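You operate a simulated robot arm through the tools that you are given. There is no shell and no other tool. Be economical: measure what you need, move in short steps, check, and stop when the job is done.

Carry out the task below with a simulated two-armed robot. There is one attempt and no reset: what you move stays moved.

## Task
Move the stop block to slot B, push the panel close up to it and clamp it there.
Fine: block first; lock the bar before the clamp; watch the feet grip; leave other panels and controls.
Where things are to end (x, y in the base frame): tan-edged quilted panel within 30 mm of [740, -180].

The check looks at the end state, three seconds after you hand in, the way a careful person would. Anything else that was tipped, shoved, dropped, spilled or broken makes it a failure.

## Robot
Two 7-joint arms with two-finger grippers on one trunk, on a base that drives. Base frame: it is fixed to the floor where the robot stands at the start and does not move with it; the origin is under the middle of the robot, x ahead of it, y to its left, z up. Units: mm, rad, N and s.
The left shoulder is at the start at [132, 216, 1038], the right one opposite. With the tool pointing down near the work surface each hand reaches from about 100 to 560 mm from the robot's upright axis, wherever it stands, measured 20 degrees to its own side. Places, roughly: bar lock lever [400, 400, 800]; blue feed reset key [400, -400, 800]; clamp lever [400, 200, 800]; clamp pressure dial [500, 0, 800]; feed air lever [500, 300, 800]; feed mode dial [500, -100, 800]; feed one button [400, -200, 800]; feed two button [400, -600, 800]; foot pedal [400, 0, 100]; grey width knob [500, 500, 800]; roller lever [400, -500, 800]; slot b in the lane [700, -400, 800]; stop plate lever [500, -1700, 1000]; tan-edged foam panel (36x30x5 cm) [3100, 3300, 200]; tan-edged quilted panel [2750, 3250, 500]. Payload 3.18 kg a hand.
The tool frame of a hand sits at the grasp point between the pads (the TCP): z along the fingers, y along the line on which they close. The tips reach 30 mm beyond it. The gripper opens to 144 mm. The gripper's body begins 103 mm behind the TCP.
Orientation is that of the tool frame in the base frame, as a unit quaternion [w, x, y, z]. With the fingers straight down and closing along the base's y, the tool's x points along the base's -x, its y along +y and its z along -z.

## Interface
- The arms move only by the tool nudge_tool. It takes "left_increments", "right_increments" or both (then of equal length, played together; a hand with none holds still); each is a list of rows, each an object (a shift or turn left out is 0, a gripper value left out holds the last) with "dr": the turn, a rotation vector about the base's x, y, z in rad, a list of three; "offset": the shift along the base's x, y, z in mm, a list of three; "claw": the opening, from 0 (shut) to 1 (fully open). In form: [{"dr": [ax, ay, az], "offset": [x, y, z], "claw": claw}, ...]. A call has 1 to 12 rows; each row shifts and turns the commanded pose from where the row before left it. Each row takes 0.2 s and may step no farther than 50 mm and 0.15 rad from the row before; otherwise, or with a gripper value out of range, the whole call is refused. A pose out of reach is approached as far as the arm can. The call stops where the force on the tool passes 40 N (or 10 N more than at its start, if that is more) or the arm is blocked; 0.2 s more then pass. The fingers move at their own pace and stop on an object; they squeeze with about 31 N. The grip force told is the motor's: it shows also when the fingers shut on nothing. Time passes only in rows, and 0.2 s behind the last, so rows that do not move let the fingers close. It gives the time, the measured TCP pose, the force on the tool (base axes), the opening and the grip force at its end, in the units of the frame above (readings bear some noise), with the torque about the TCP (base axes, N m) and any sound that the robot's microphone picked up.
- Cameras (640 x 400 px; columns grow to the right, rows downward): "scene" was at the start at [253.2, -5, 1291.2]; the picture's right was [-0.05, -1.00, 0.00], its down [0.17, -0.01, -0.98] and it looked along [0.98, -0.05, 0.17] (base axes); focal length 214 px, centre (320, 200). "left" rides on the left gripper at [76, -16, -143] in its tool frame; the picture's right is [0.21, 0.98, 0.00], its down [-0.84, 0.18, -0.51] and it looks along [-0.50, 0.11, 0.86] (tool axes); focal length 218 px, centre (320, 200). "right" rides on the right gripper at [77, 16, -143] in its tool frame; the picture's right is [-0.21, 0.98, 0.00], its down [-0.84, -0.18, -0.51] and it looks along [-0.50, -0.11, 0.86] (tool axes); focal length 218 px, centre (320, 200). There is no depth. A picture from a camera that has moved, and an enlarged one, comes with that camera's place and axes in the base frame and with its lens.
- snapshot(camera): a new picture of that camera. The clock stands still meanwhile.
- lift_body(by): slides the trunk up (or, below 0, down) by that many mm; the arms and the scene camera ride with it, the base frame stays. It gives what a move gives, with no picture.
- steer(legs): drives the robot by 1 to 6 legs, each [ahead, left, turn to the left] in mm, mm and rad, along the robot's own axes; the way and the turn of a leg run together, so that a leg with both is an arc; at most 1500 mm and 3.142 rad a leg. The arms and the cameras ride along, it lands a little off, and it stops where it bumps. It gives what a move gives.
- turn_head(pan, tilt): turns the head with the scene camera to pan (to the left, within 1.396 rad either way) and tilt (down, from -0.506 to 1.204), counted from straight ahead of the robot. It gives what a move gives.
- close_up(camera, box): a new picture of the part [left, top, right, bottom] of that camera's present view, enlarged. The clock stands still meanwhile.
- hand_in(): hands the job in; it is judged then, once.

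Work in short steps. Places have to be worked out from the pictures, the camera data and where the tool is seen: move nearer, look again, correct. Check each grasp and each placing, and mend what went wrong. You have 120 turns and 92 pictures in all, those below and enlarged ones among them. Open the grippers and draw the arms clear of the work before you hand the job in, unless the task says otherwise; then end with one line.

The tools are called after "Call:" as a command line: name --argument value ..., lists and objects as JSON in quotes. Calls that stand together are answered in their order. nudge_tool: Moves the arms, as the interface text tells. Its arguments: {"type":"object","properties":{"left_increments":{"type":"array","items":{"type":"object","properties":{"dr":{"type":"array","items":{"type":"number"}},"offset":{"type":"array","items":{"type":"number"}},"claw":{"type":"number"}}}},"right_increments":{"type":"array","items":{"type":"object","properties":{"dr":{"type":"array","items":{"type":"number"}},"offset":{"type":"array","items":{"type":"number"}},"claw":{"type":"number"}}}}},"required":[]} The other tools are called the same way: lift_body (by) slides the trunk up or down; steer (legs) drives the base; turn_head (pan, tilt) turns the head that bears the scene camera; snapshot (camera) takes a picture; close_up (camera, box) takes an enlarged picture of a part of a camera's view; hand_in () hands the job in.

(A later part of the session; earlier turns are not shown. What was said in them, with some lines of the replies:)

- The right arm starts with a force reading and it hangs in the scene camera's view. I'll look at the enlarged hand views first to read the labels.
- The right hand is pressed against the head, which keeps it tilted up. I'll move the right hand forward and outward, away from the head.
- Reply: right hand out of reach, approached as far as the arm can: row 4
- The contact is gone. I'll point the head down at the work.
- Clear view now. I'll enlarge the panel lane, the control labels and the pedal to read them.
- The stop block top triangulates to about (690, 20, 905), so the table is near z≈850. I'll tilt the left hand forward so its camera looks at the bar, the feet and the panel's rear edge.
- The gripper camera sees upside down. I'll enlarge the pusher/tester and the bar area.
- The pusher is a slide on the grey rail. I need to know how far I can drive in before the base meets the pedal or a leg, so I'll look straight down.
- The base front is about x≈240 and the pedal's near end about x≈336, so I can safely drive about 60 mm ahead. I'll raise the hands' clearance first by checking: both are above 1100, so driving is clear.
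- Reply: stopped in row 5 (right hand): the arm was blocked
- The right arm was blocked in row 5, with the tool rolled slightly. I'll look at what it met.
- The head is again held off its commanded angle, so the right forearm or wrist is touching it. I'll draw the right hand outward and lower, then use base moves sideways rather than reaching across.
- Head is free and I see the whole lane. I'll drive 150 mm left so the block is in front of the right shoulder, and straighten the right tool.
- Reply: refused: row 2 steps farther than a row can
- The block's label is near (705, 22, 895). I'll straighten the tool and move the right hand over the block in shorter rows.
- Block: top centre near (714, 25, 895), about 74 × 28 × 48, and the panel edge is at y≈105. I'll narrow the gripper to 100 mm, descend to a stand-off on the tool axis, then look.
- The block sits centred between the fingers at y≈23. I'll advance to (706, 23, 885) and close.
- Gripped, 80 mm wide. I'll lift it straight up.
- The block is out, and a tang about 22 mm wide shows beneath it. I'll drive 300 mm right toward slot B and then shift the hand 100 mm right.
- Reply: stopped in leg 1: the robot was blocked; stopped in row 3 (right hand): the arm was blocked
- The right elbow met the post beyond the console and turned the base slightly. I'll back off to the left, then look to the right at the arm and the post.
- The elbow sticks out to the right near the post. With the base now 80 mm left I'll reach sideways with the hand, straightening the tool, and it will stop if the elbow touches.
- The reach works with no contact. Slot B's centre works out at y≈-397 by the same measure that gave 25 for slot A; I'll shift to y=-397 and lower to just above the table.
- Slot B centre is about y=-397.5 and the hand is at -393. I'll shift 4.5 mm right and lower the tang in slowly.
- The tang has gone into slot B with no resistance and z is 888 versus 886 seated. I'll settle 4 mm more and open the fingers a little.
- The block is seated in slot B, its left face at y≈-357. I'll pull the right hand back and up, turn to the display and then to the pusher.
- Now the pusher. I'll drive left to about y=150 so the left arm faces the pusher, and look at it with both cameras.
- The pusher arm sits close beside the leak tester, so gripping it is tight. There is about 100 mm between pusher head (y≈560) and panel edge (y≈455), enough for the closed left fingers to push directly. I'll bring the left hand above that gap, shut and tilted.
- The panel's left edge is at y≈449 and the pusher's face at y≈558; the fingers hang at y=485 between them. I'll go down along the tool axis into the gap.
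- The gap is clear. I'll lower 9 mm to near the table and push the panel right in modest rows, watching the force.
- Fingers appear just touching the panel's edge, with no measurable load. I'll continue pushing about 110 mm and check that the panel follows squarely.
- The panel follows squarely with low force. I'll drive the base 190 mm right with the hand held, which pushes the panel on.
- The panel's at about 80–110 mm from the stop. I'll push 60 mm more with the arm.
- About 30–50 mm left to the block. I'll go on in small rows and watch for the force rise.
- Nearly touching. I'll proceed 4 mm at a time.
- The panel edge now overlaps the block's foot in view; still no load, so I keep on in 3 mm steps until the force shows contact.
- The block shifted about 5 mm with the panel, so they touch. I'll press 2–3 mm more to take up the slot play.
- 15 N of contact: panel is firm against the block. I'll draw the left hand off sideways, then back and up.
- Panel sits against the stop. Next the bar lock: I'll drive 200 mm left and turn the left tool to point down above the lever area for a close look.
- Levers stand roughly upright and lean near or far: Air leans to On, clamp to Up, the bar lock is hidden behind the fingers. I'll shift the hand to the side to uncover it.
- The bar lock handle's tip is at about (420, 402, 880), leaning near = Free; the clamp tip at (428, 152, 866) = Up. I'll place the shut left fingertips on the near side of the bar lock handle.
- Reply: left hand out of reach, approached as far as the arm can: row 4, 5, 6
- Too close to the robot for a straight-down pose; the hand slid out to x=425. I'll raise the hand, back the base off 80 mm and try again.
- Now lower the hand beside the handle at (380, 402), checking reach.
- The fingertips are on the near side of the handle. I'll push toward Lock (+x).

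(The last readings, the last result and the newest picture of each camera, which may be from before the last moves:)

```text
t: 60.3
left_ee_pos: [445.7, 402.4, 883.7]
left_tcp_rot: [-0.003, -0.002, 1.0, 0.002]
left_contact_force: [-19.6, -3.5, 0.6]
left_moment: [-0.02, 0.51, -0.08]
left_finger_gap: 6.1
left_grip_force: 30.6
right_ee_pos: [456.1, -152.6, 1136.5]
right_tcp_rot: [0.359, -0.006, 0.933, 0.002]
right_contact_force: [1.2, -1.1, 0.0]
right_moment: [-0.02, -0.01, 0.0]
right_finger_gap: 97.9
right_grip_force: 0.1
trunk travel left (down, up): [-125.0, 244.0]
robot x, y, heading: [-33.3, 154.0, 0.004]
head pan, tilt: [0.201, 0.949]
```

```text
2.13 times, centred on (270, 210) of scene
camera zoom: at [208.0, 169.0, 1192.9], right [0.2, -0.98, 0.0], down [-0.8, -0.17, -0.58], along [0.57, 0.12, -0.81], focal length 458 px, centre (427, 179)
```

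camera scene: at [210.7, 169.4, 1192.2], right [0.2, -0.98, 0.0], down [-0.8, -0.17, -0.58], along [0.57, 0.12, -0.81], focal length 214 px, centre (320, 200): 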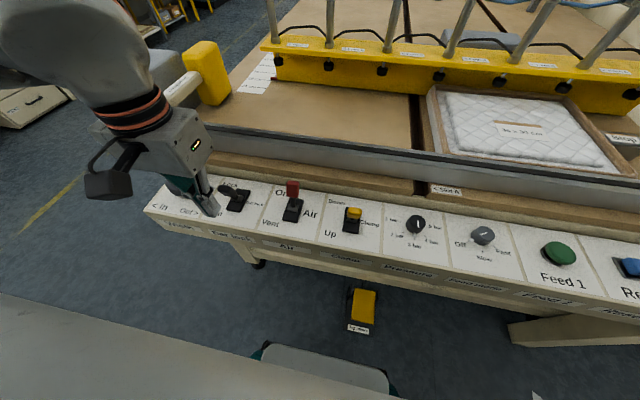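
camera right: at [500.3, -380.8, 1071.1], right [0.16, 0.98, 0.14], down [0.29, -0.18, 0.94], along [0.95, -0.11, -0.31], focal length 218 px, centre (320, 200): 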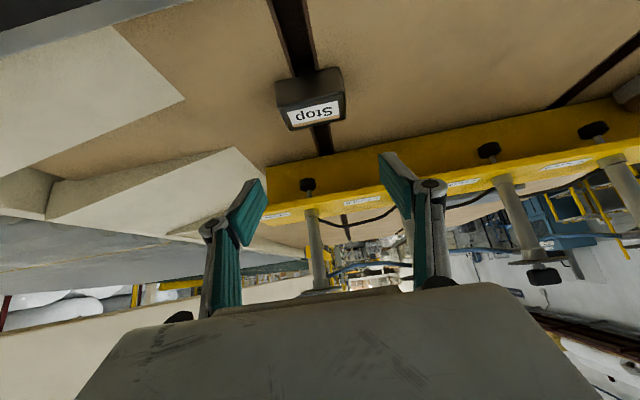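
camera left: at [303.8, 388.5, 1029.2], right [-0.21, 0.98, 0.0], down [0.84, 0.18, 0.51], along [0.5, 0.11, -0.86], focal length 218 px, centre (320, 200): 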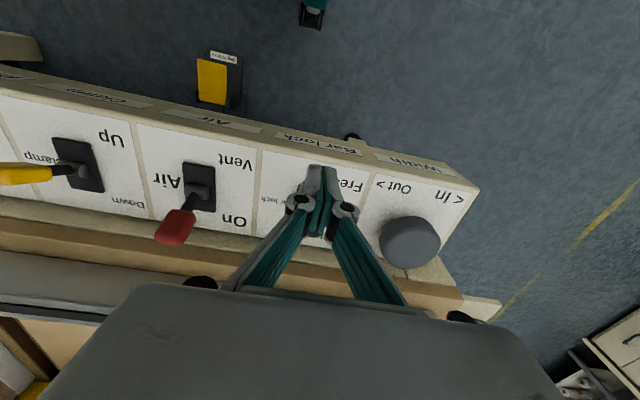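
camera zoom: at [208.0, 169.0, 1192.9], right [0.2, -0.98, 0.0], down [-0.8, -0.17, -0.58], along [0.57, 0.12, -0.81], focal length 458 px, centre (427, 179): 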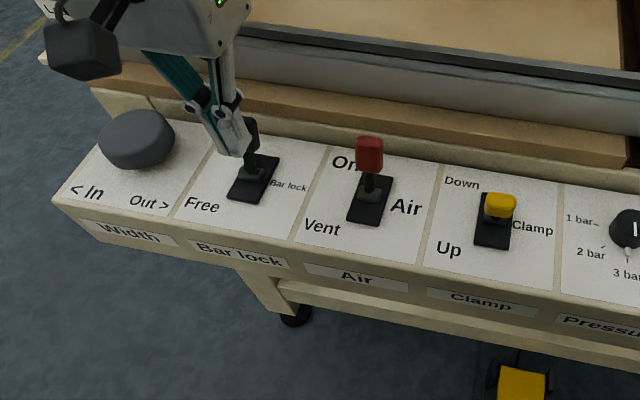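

The handle has swung past upright with about 20 N. I'll push 12 mm more to reach its stop.

Call:
nudge_tool --left_increments '[{"offset": [6, 0, 0]}, {"offset": [6, 0, 0]}]'

Call:
close_up --camera "scene" --box '[120, 130, 420, 290]'

```text
t: 60.8
left_ee_pos: [445.4, 402.4, 884.6]
left_tcp_rot: [-0.01, -0.003, 1.0, 0.002]
left_contact_force: [-15.0, 1.2, 10.5]
left_moment: [-0.06, 0.29, 0.0]
left_finger_gap: 6.0
left_grip_force: 30.7
right_ee_pos: [456.9, -151.9, 1136.7]
right_tcp_rot: [0.359, -0.006, 0.933, 0.002]
right_contact_force: [0.0, -0.3, -1.0]
right_moment: [0.04, -0.03, 0.01]
right_finger_gap: 97.7
right_grip_force: 0.1
trunk travel left (down, up): [-125.0, 244.0]
robot x, y, heading: [-29.3, 155.3, 0.007]
head pan, tilt: [0.201, 0.949]
stopped in row 2 (left hand): the force on the tool passed its limit at 44 N (the readings are from after the stop); the commanded pose is now the measured one
```

```text
2.13 times, centred on (270, 210) of scene
camera zoom: at [207.8, 169.1, 1193.1], right [0.2, -0.98, 0.0], down [-0.8, -0.17, -0.58], along [0.57, 0.12, -0.81], focal length 458 px, centre (427, 179)
```

zoom: 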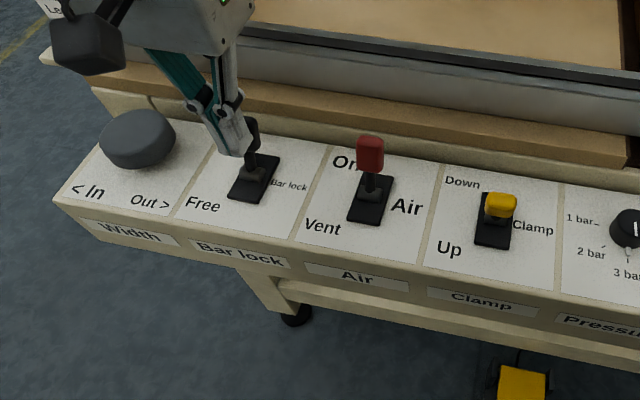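

It's at its stop (44 N, no further motion) and leans like the Air lever that is On. I'll open the fingers slightly so as not to drag it, lift straight up... first back away, then check.

Call:
nudge_tool --left_increments '[{"offset": [-2, 0, 0], "claw": 0.3}, {"claw": 0.3}, {"offset": [-20, 0, 0]}, {"offset": [-20, 0, 10]}, {"offset": [-10, 0, 40], "claw": 0}, {"offset": [0, 0, 45]}]'

Call:
close_up --camera "scene" --box '[120, 130, 420, 290]'

```text
t: 62.2
left_ee_pos: [396.0, 400.1, 978.5]
left_tcp_rot: [-0.009, -0.003, 1.0, 0.002]
left_contact_force: [-0.2, -0.9, 0.1]
left_moment: [0.01, -0.02, -0.03]
left_finger_gap: 0.2
left_grip_force: 30.9
right_ee_pos: [456.8, -153.5, 1136.6]
right_tcp_rot: [0.36, -0.006, 0.933, 0.001]
right_contact_force: [-0.4, 0.6, 0.0]
right_moment: [0.02, 0.0, 0.06]
right_finger_gap: 97.9
right_grip_force: 0.0
trunk travel left (down, up): [-125.0, 244.0]
robot x, y, heading: [-29.4, 152.6, 0.006]
head pan, tilt: [0.201, 0.949]
```

```text
2.13 times, centred on (270, 210) of scene
camera zoom: at [208.9, 169.0, 1192.7], right [0.2, -0.98, 0.0], down [-0.8, -0.17, -0.58], along [0.57, 0.12, -0.81], focal length 458 px, centre (427, 179)
```

zoom: 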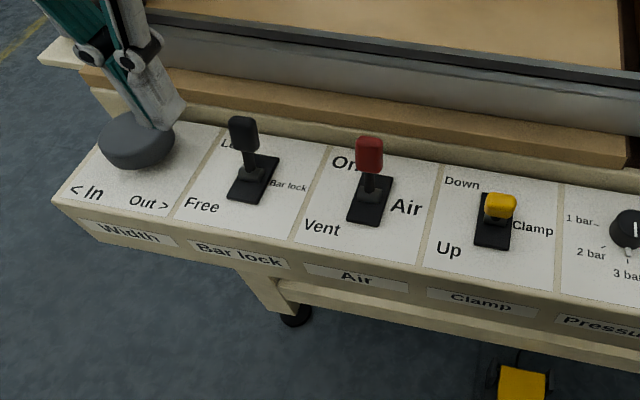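

Bar lock is at Lock and stays there. Next I'll drive 120 mm right and bring the left hand to the near side of the clamp lever (y≈154).

Call:
steer --legs '[[0, -120, 0]]'

Call:
nudge_tool --left_increments '[{"offset": [-6, -40, 0]}, {"offset": [-5, -40, 0]}, {"offset": [-5, -40, 0]}, {"offset": [0, -6, -25]}]'

Call:
snapshot --camera "left"

Call:
snapshot --camera "scene"

```text
t: 63.9
left_ee_pos: [396.1, 281.7, 976.9]
left_tcp_rot: [-0.009, -0.002, 1.0, 0.002]
left_contact_force: [-0.6, 0.1, 0.1]
left_moment: [0.02, 0.0, 0.03]
left_finger_gap: 0.2
left_grip_force: 30.8
right_ee_pos: [457.4, -270.3, 1136.1]
right_tcp_rot: [0.358, -0.006, 0.934, 0.002]
right_contact_force: [-0.5, 0.0, 0.4]
right_moment: [-0.05, -0.04, 0.02]
right_finger_gap: 97.7
right_grip_force: 0.0
trunk travel left (down, up): [-125.0, 244.0]
robot x, y, heading: [-28.2, 37.0, 0.002]
head pan, tilt: [0.201, 0.949]
```

```text
t: 64.9
left_ee_pos: [382.0, 158.1, 950.5]
left_tcp_rot: [-0.01, -0.003, 1.0, 0.003]
left_contact_force: [0.1, 0.3, 0.4]
left_moment: [-0.02, 0.0, 0.01]
left_finger_gap: 0.2
left_grip_force: 30.5
right_ee_pos: [458.4, -269.7, 1135.2]
right_tcp_rot: [0.357, -0.006, 0.934, 0.001]
right_contact_force: [0.6, -0.2, -0.5]
right_moment: [0.01, 0.06, -0.02]
right_finger_gap: 97.8
right_grip_force: 0.0
trunk travel left (down, up): [-125.0, 244.0]
robot x, y, heading: [-30.9, 37.0, 0.004]
head pan, tilt: [0.201, 0.949]
```

```text
24 pictures are left
camera left: at [308.5, 140.9, 1095.5], right [-0.21, 0.98, 0.01], down [0.85, 0.18, 0.49], along [0.48, 0.11, -0.87], focal length 218 px, centre (320, 200)
```

left: 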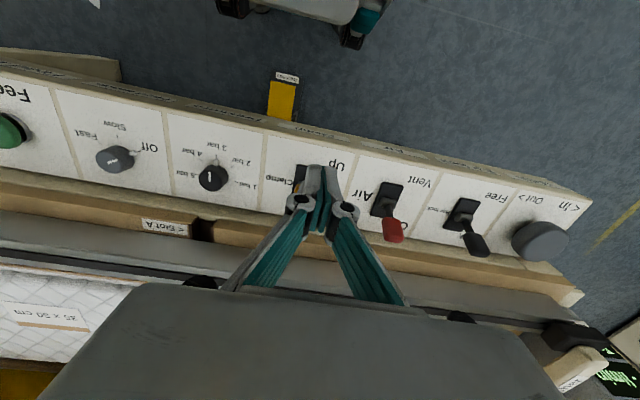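

```text
23 pictures are left
camera scene: at [210.9, 52.6, 1192.1], right [0.2, -0.98, 0.0], down [-0.8, -0.17, -0.58], along [0.57, 0.12, -0.81], focal length 214 px, centre (320, 200)
```

scene: 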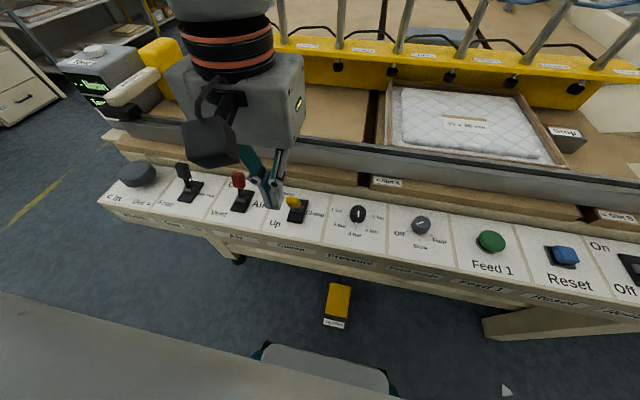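

Clamp lever is at y≈151. I'll shift 6 mm right, lower to z≈876, then push toward Down.

Call:
nudge_tool --left_increments '[{"offset": [-4, -6, -25]}, {"offset": [0, 0, -25]}, {"offset": [0, 0, -22]}]'

Call:
close_up --camera "scene" --box '[160, 130, 420, 270]'

```text
t: 65.7
left_ee_pos: [378.6, 151.9, 881.3]
left_tcp_rot: [-0.009, -0.003, 1.0, 0.002]
left_contact_force: [-0.4, 0.3, 0.2]
left_moment: [0.01, 0.02, -0.01]
left_finger_gap: 0.3
left_grip_force: 30.4
right_ee_pos: [458.5, -271.2, 1135.4]
right_tcp_rot: [0.358, -0.007, 0.934, 0.002]
right_contact_force: [1.0, 0.0, -0.3]
right_moment: [0.0, 0.01, -0.01]
right_finger_gap: 98.1
right_grip_force: 0.0
trunk travel left (down, up): [-125.0, 244.0]
robot x, y, heading: [-28.4, 39.2, 0.002]
head pan, tilt: [0.201, 0.949]
```

```text
2.46 times, centred on (290, 200) of scene
camera zoom: at [210.6, 52.0, 1192.3], right [0.2, -0.98, 0.0], down [-0.8, -0.17, -0.58], along [0.57, 0.12, -0.81], focal length 528 px, centre (394, 200)
```

zoom: 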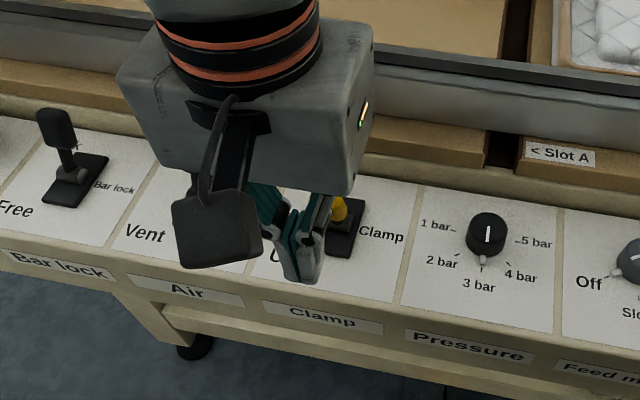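

Aligned on the near side of the clamp lever. Pushing toward Down.

Call:
nudge_tool --left_increments '[{"offset": [12, 0, -2]}, {"offset": [12, 0, -2]}, {"offset": [12, 0, 0]}, {"offset": [12, 0, 0]}, {"offset": [10, 0, 0]}, {"offset": [6, 0, 0]}, {"offset": [6, 0, 0]}]'

Call:
snapshot --camera "scene"

```text
t: 67.3
left_ee_pos: [443.2, 151.0, 877.2]
left_tcp_rot: [-0.011, -0.002, 1.0, 0.003]
left_contact_force: [-8.8, -3.1, -0.3]
left_moment: [-0.02, 0.19, -0.03]
left_finger_gap: 6.2
left_grip_force: 30.2
right_ee_pos: [457.2, -270.8, 1136.4]
right_tcp_rot: [0.358, -0.006, 0.934, 0.002]
right_contact_force: [-0.5, -0.2, 0.7]
right_moment: [0.0, 0.0, 0.0]
right_finger_gap: 98.0
right_grip_force: 0.0
trunk travel left (down, up): [-125.0, 244.0]
robot x, y, heading: [-26.5, 36.6, 0.005]
head pan, tilt: [0.201, 0.949]
```

```text
21 pictures are left
camera scene: at [209.3, 51.8, 1192.6], right [0.2, -0.98, 0.0], down [-0.8, -0.17, -0.58], along [0.57, 0.12, -0.81], focal length 214 px, centre (320, 200)
```

scene: 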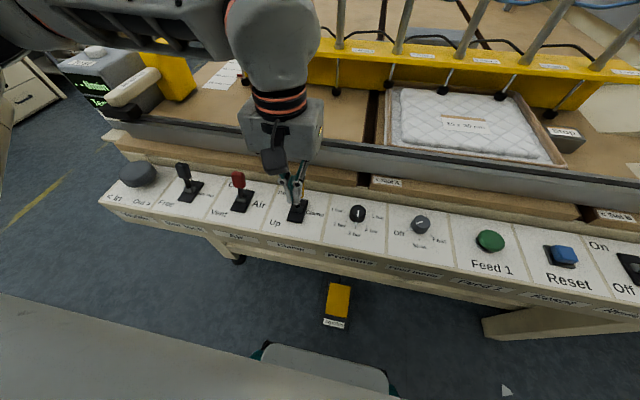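

The feet have come down. I'll press a few mm more to the lever's stop, then open and back away as before, and inspect the feet.

Call:
nudge_tool --left_increments '[{"offset": [4, 0, 0]}, {"offset": [4, 0, 0]}]'

Call:
nudge_tool --left_increments '[{"offset": [-2, 0, 0], "claw": 0.3}, {"claw": 0.3}, {"offset": [-20, 0, 0]}, {"offset": [-20, 0, 10]}, {"offset": [-10, 0, 40], "claw": 0}, {"offset": [0, 0, 45]}, {"offset": [0, 40, 20]}, {"offset": [0, 40, 20]}]'

Call:
turn_head --pan -0.2 --tilt 0.7

Call:
snapshot --camera "scene"

```text
t: 67.9
left_ee_pos: [441.9, 151.9, 877.4]
left_tcp_rot: [-0.018, 0.0, 1.0, 0.004]
left_contact_force: [-14.6, -0.2, 11.9]
left_moment: [-0.15, 0.26, 0.05]
left_finger_gap: 5.8
left_grip_force: 30.9
right_ee_pos: [456.6, -269.9, 1138.1]
right_tcp_rot: [0.359, -0.007, 0.933, 0.002]
right_contact_force: [0.7, -0.5, -0.9]
right_moment: [-0.01, 0.03, -0.04]
right_finger_gap: 97.9
right_grip_force: 0.0
trunk travel left (down, up): [-125.0, 244.0]
robot x, y, heading: [-32.2, 34.9, 0.004]
head pan, tilt: [0.201, 0.949]
stopped in row 2 (left hand): the force on the tool passed its limit at 43 N (the readings are from after the stop); the commanded pose is now the measured one
```

```text
t: 69.7
left_ee_pos: [391.5, 232.1, 1011.4]
left_tcp_rot: [-0.017, 0.0, 1.0, 0.003]
left_contact_force: [-0.4, 0.3, -0.1]
left_moment: [0.0, 0.01, 0.02]
left_finger_gap: 0.0
left_grip_force: 30.7
right_ee_pos: [456.9, -269.4, 1137.1]
right_tcp_rot: [0.36, -0.007, 0.933, 0.001]
right_contact_force: [0.0, -0.5, 0.9]
right_moment: [0.01, -0.02, -0.03]
right_finger_gap: 98.0
right_grip_force: 0.2
trunk travel left (down, up): [-125.0, 244.0]
robot x, y, heading: [-32.5, 37.3, 0.003]
head pan, tilt: [0.201, 0.949]
```

```text
t: 70.6
left_ee_pos: [393.3, 231.7, 1011.6]
left_tcp_rot: [-0.018, 0.0, 1.0, 0.004]
left_contact_force: [-0.3, -0.8, -1.2]
left_moment: [0.01, 0.0, 0.04]
left_finger_gap: 0.0
left_grip_force: 30.3
right_ee_pos: [455.2, -270.5, 1135.7]
right_tcp_rot: [0.359, -0.006, 0.933, 0.001]
right_contact_force: [-0.7, -0.3, -0.1]
right_moment: [-0.02, 0.03, 0.02]
right_finger_gap: 97.7
right_grip_force: 0.1
trunk travel left (down, up): [-125.0, 244.0]
robot x, y, heading: [-26.2, 37.4, 0.005]
head pan, tilt: [-0.201, 0.7]
```

```text
20 pictures are left
camera scene: at [221.7, 20.7, 1212.2], right [-0.19, -0.98, 0.0], down [-0.63, 0.13, -0.76], along [0.75, -0.15, -0.64], focal length 214 px, centre (320, 200)
```

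scene: 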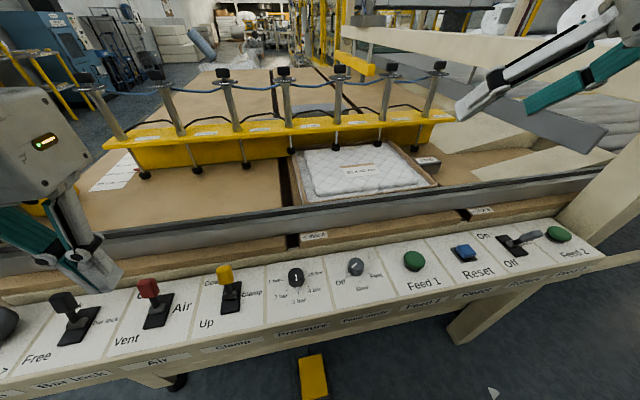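

Clamp lever stands at Down. I'll zoom on the feet and on the panel.

Call:
close_up --camera "scene" --box '[270, 110, 450, 210]'

Call:
close_up --camera "scene" --box '[100, 110, 300, 220]'

```text
3.56 times, centred on (360, 160) of scene
camera zoom: at [221.7, 20.7, 1212.2], right [-0.19, -0.98, 0.0], down [-0.63, 0.13, -0.76], along [0.75, -0.15, -0.64], focal length 763 px, centre (178, 342)
```

zoom: 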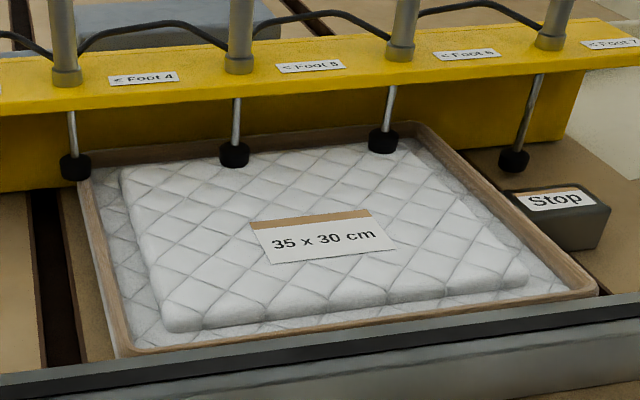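

```text
3.20 times, centred on (200, 165) of scene
camera zoom: at [221.7, 20.7, 1212.2], right [-0.19, -0.98, 0.0], down [-0.63, 0.13, -0.76], along [0.75, -0.15, -0.64], focal length 686 px, centre (704, 312)
```

zoom: 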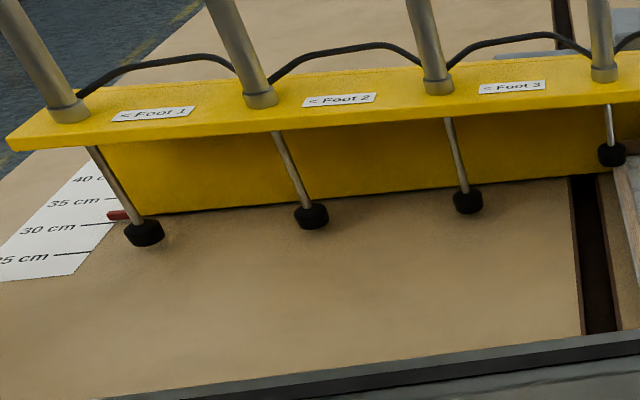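

Feet 4, 5 and 6 rest on the panel with shorter extension than the empty ones, so they grip. Panel centre works out near (745, -185). I'll open the grippers, draw the arms back and read the status display.

Call:
nudge_tool --left_increments '[{"offset": [0, 20, 40], "claw": 1}, {"offset": [0, 20, 40], "claw": 1}, {"offset": [0, 20, 30]}]' --right_increments '[{"claw": 1}, {"claw": 1}, {}]'

Call:
turn_head --pan -0.9 --tilt 0.35

Call:
snapshot --camera "scene"

```text
t: 71.4
left_ee_pos: [392.2, 291.2, 1122.1]
left_tcp_rot: [-0.017, -0.001, 1.0, 0.004]
left_contact_force: [-0.5, 0.1, 0.9]
left_moment: [0.0, -0.02, -0.02]
left_finger_gap: 144.2
left_grip_force: 0.0
right_ee_pos: [456.9, -270.2, 1136.3]
right_tcp_rot: [0.36, -0.006, 0.933, 0.001]
right_contact_force: [-0.1, 1.0, 0.2]
right_moment: [0.01, 0.0, -0.02]
right_finger_gap: 144.0
right_grip_force: 0.1
trunk travel left (down, up): [-125.0, 244.0]
robot x, y, heading: [-31.6, 36.2, 0.003]
head pan, tilt: [-0.201, 0.7]
```

```text
t: 72.5
left_ee_pos: [394.4, 289.2, 1121.8]
left_tcp_rot: [-0.018, -0.001, 1.0, 0.004]
left_contact_force: [0.0, -0.3, 0.0]
left_moment: [-0.01, 0.04, 0.01]
left_finger_gap: 143.9
left_grip_force: 0.1
right_ee_pos: [458.2, -271.1, 1135.9]
right_tcp_rot: [0.358, -0.006, 0.934, 0.001]
right_contact_force: [0.0, 0.0, -1.1]
right_moment: [-0.02, -0.01, 0.01]
right_finger_gap: 144.2
right_grip_force: 0.1
trunk travel left (down, up): [-125.0, 244.0]
robot x, y, heading: [-34.2, 38.1, -0.004]
head pan, tilt: [-0.901, 0.351]
```

```text
17 pictures are left
camera scene: at [196.7, -35.4, 1243.5], right [-0.78, -0.63, 0.0], down [-0.22, 0.27, -0.94], along [0.59, -0.73, -0.34], focal length 214 px, centre (320, 200)
```

scene: 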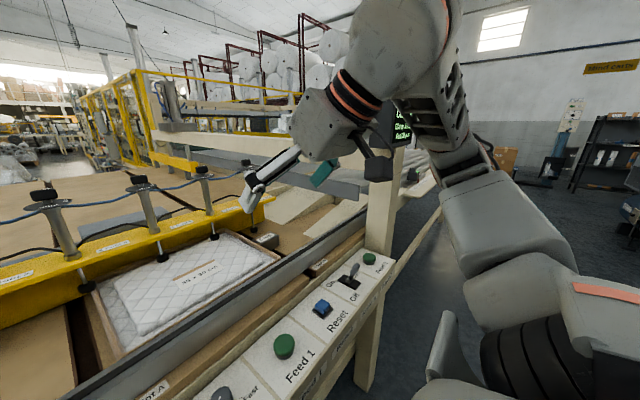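

The arm hides the display. I'll drive back and a bit to the left, which also clears the work, and look again.

Call:
steer --legs '[[-150, 150, 0]]'

Call:
nudge_tool --right_increments '[{"offset": [-20, 20, 40]}, {"offset": [-20, 20, 40]}, {"offset": [-20, 20, 40]}]'

Call:
turn_head --pan -0.75 --tilt 0.35

Call:
snapshot --camera "scene"

```text
t: 74.4
left_ee_pos: [241.1, 436.3, 1120.8]
left_tcp_rot: [-0.017, -0.001, 1.0, 0.004]
left_contact_force: [-0.4, -0.2, -1.3]
left_moment: [-0.02, -0.01, 0.0]
left_finger_gap: 144.1
left_grip_force: 0.0
right_ee_pos: [304.9, -122.8, 1135.9]
right_tcp_rot: [0.358, -0.007, 0.934, 0.001]
right_contact_force: [-0.3, 0.5, 0.6]
right_moment: [-0.02, -0.01, -0.02]
right_finger_gap: 144.1
right_grip_force: 0.0
trunk travel left (down, up): [-125.0, 244.0]
robot x, y, heading: [-181.8, 186.0, 0.009]
head pan, tilt: [-0.901, 0.351]
```

```text
t: 75.2
left_ee_pos: [240.1, 438.1, 1120.8]
left_tcp_rot: [-0.018, 0.0, 1.0, 0.003]
left_contact_force: [0.6, -0.4, -0.1]
left_moment: [-0.06, 0.02, 0.01]
left_finger_gap: 144.1
left_grip_force: 0.0
right_ee_pos: [242.3, -61.5, 1255.9]
right_tcp_rot: [0.358, -0.006, 0.934, 0.0]
right_contact_force: [-0.2, -0.6, -0.8]
right_moment: [-0.02, 0.0, -0.01]
right_finger_gap: 144.0
right_grip_force: 0.1
trunk travel left (down, up): [-125.0, 244.0]
robot x, y, heading: [-183.1, 186.5, 0.007]
head pan, tilt: [-0.901, 0.351]
```

```text
t: 75.9
left_ee_pos: [240.4, 436.7, 1121.5]
left_tcp_rot: [-0.017, -0.001, 1.0, 0.005]
left_contact_force: [0.3, 0.4, 0.6]
left_moment: [0.01, 0.01, -0.02]
left_finger_gap: 143.8
left_grip_force: 0.1
right_ee_pos: [243.3, -64.7, 1254.8]
right_tcp_rot: [0.359, -0.006, 0.933, 0.001]
right_contact_force: [-0.8, 0.4, 0.3]
right_moment: [0.03, 0.01, 0.0]
right_finger_gap: 143.9
right_grip_force: 0.1
trunk travel left (down, up): [-125.0, 244.0]
robot x, y, heading: [-187.0, 182.4, 0.003]
head pan, tilt: [-0.75, 0.351]
```

```text
16 pictures are left
camera scene: at [53.6, 121.0, 1243.6], right [-0.68, -0.73, 0.0], down [-0.25, 0.23, -0.94], along [0.69, -0.64, -0.34], focal length 214 px, centre (320, 200)
```

scene: 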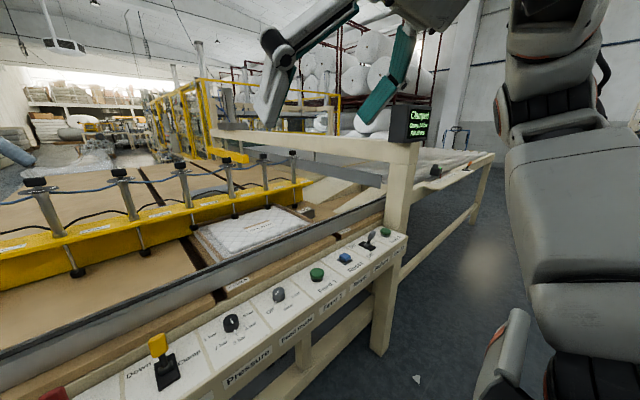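

Call:
close_up --camera "scene" --box '[380, 95, 450, 145]'

Call:
close_up --camera "scene" --box '[120, 140, 340, 290]'

```text
8.00 times, centred on (415, 120) of scene
camera zoom: at [53.6, 121.0, 1243.6], right [-0.68, -0.73, 0.0], down [-0.25, 0.23, -0.94], along [0.69, -0.64, -0.34], focal length 1716 px, centre (-440, 840)
```

zoom: 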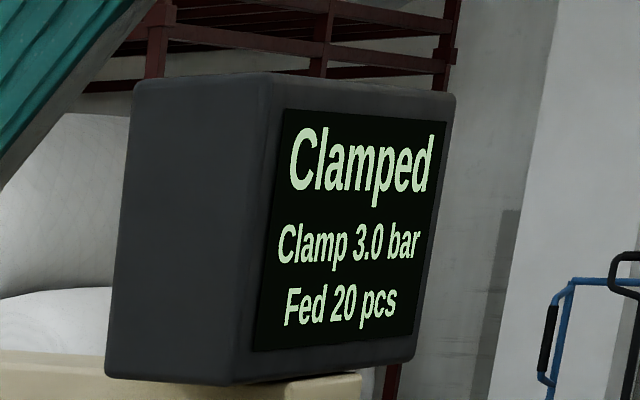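

```text
2.67 times, centred on (230, 215) of scene
camera zoom: at [53.6, 121.0, 1243.6], right [-0.68, -0.73, 0.0], down [-0.25, 0.23, -0.94], along [0.69, -0.64, -0.34], focal length 572 px, centre (560, 160)
```

zoom: 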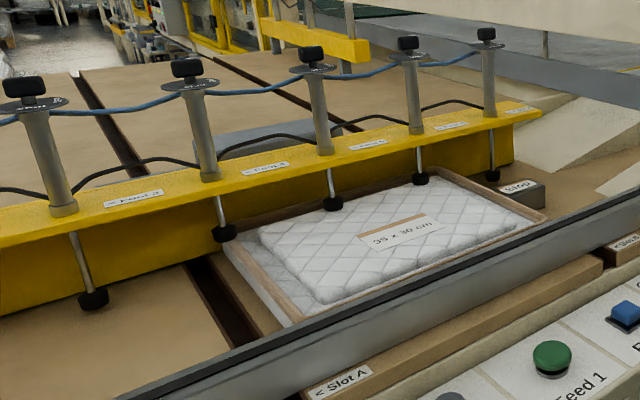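

The display reads "Clamped, 3.0 bar", feet 4 to 6 sit on the panel, the panel is against the block in slot B, and both arms are clear with open grippers. Handing in.

Call:
hand_in

```text
The job is handed in.
```

The stop block is seated in slot B, the panel is pushed up against it at about (745, -185), and the bar was locked before I clamped; feet 4–6 are on the panel and the display reads "Clamped 3.0 bar", though on the way the right elbow bumped the post beyond the console once, with no visible damage.
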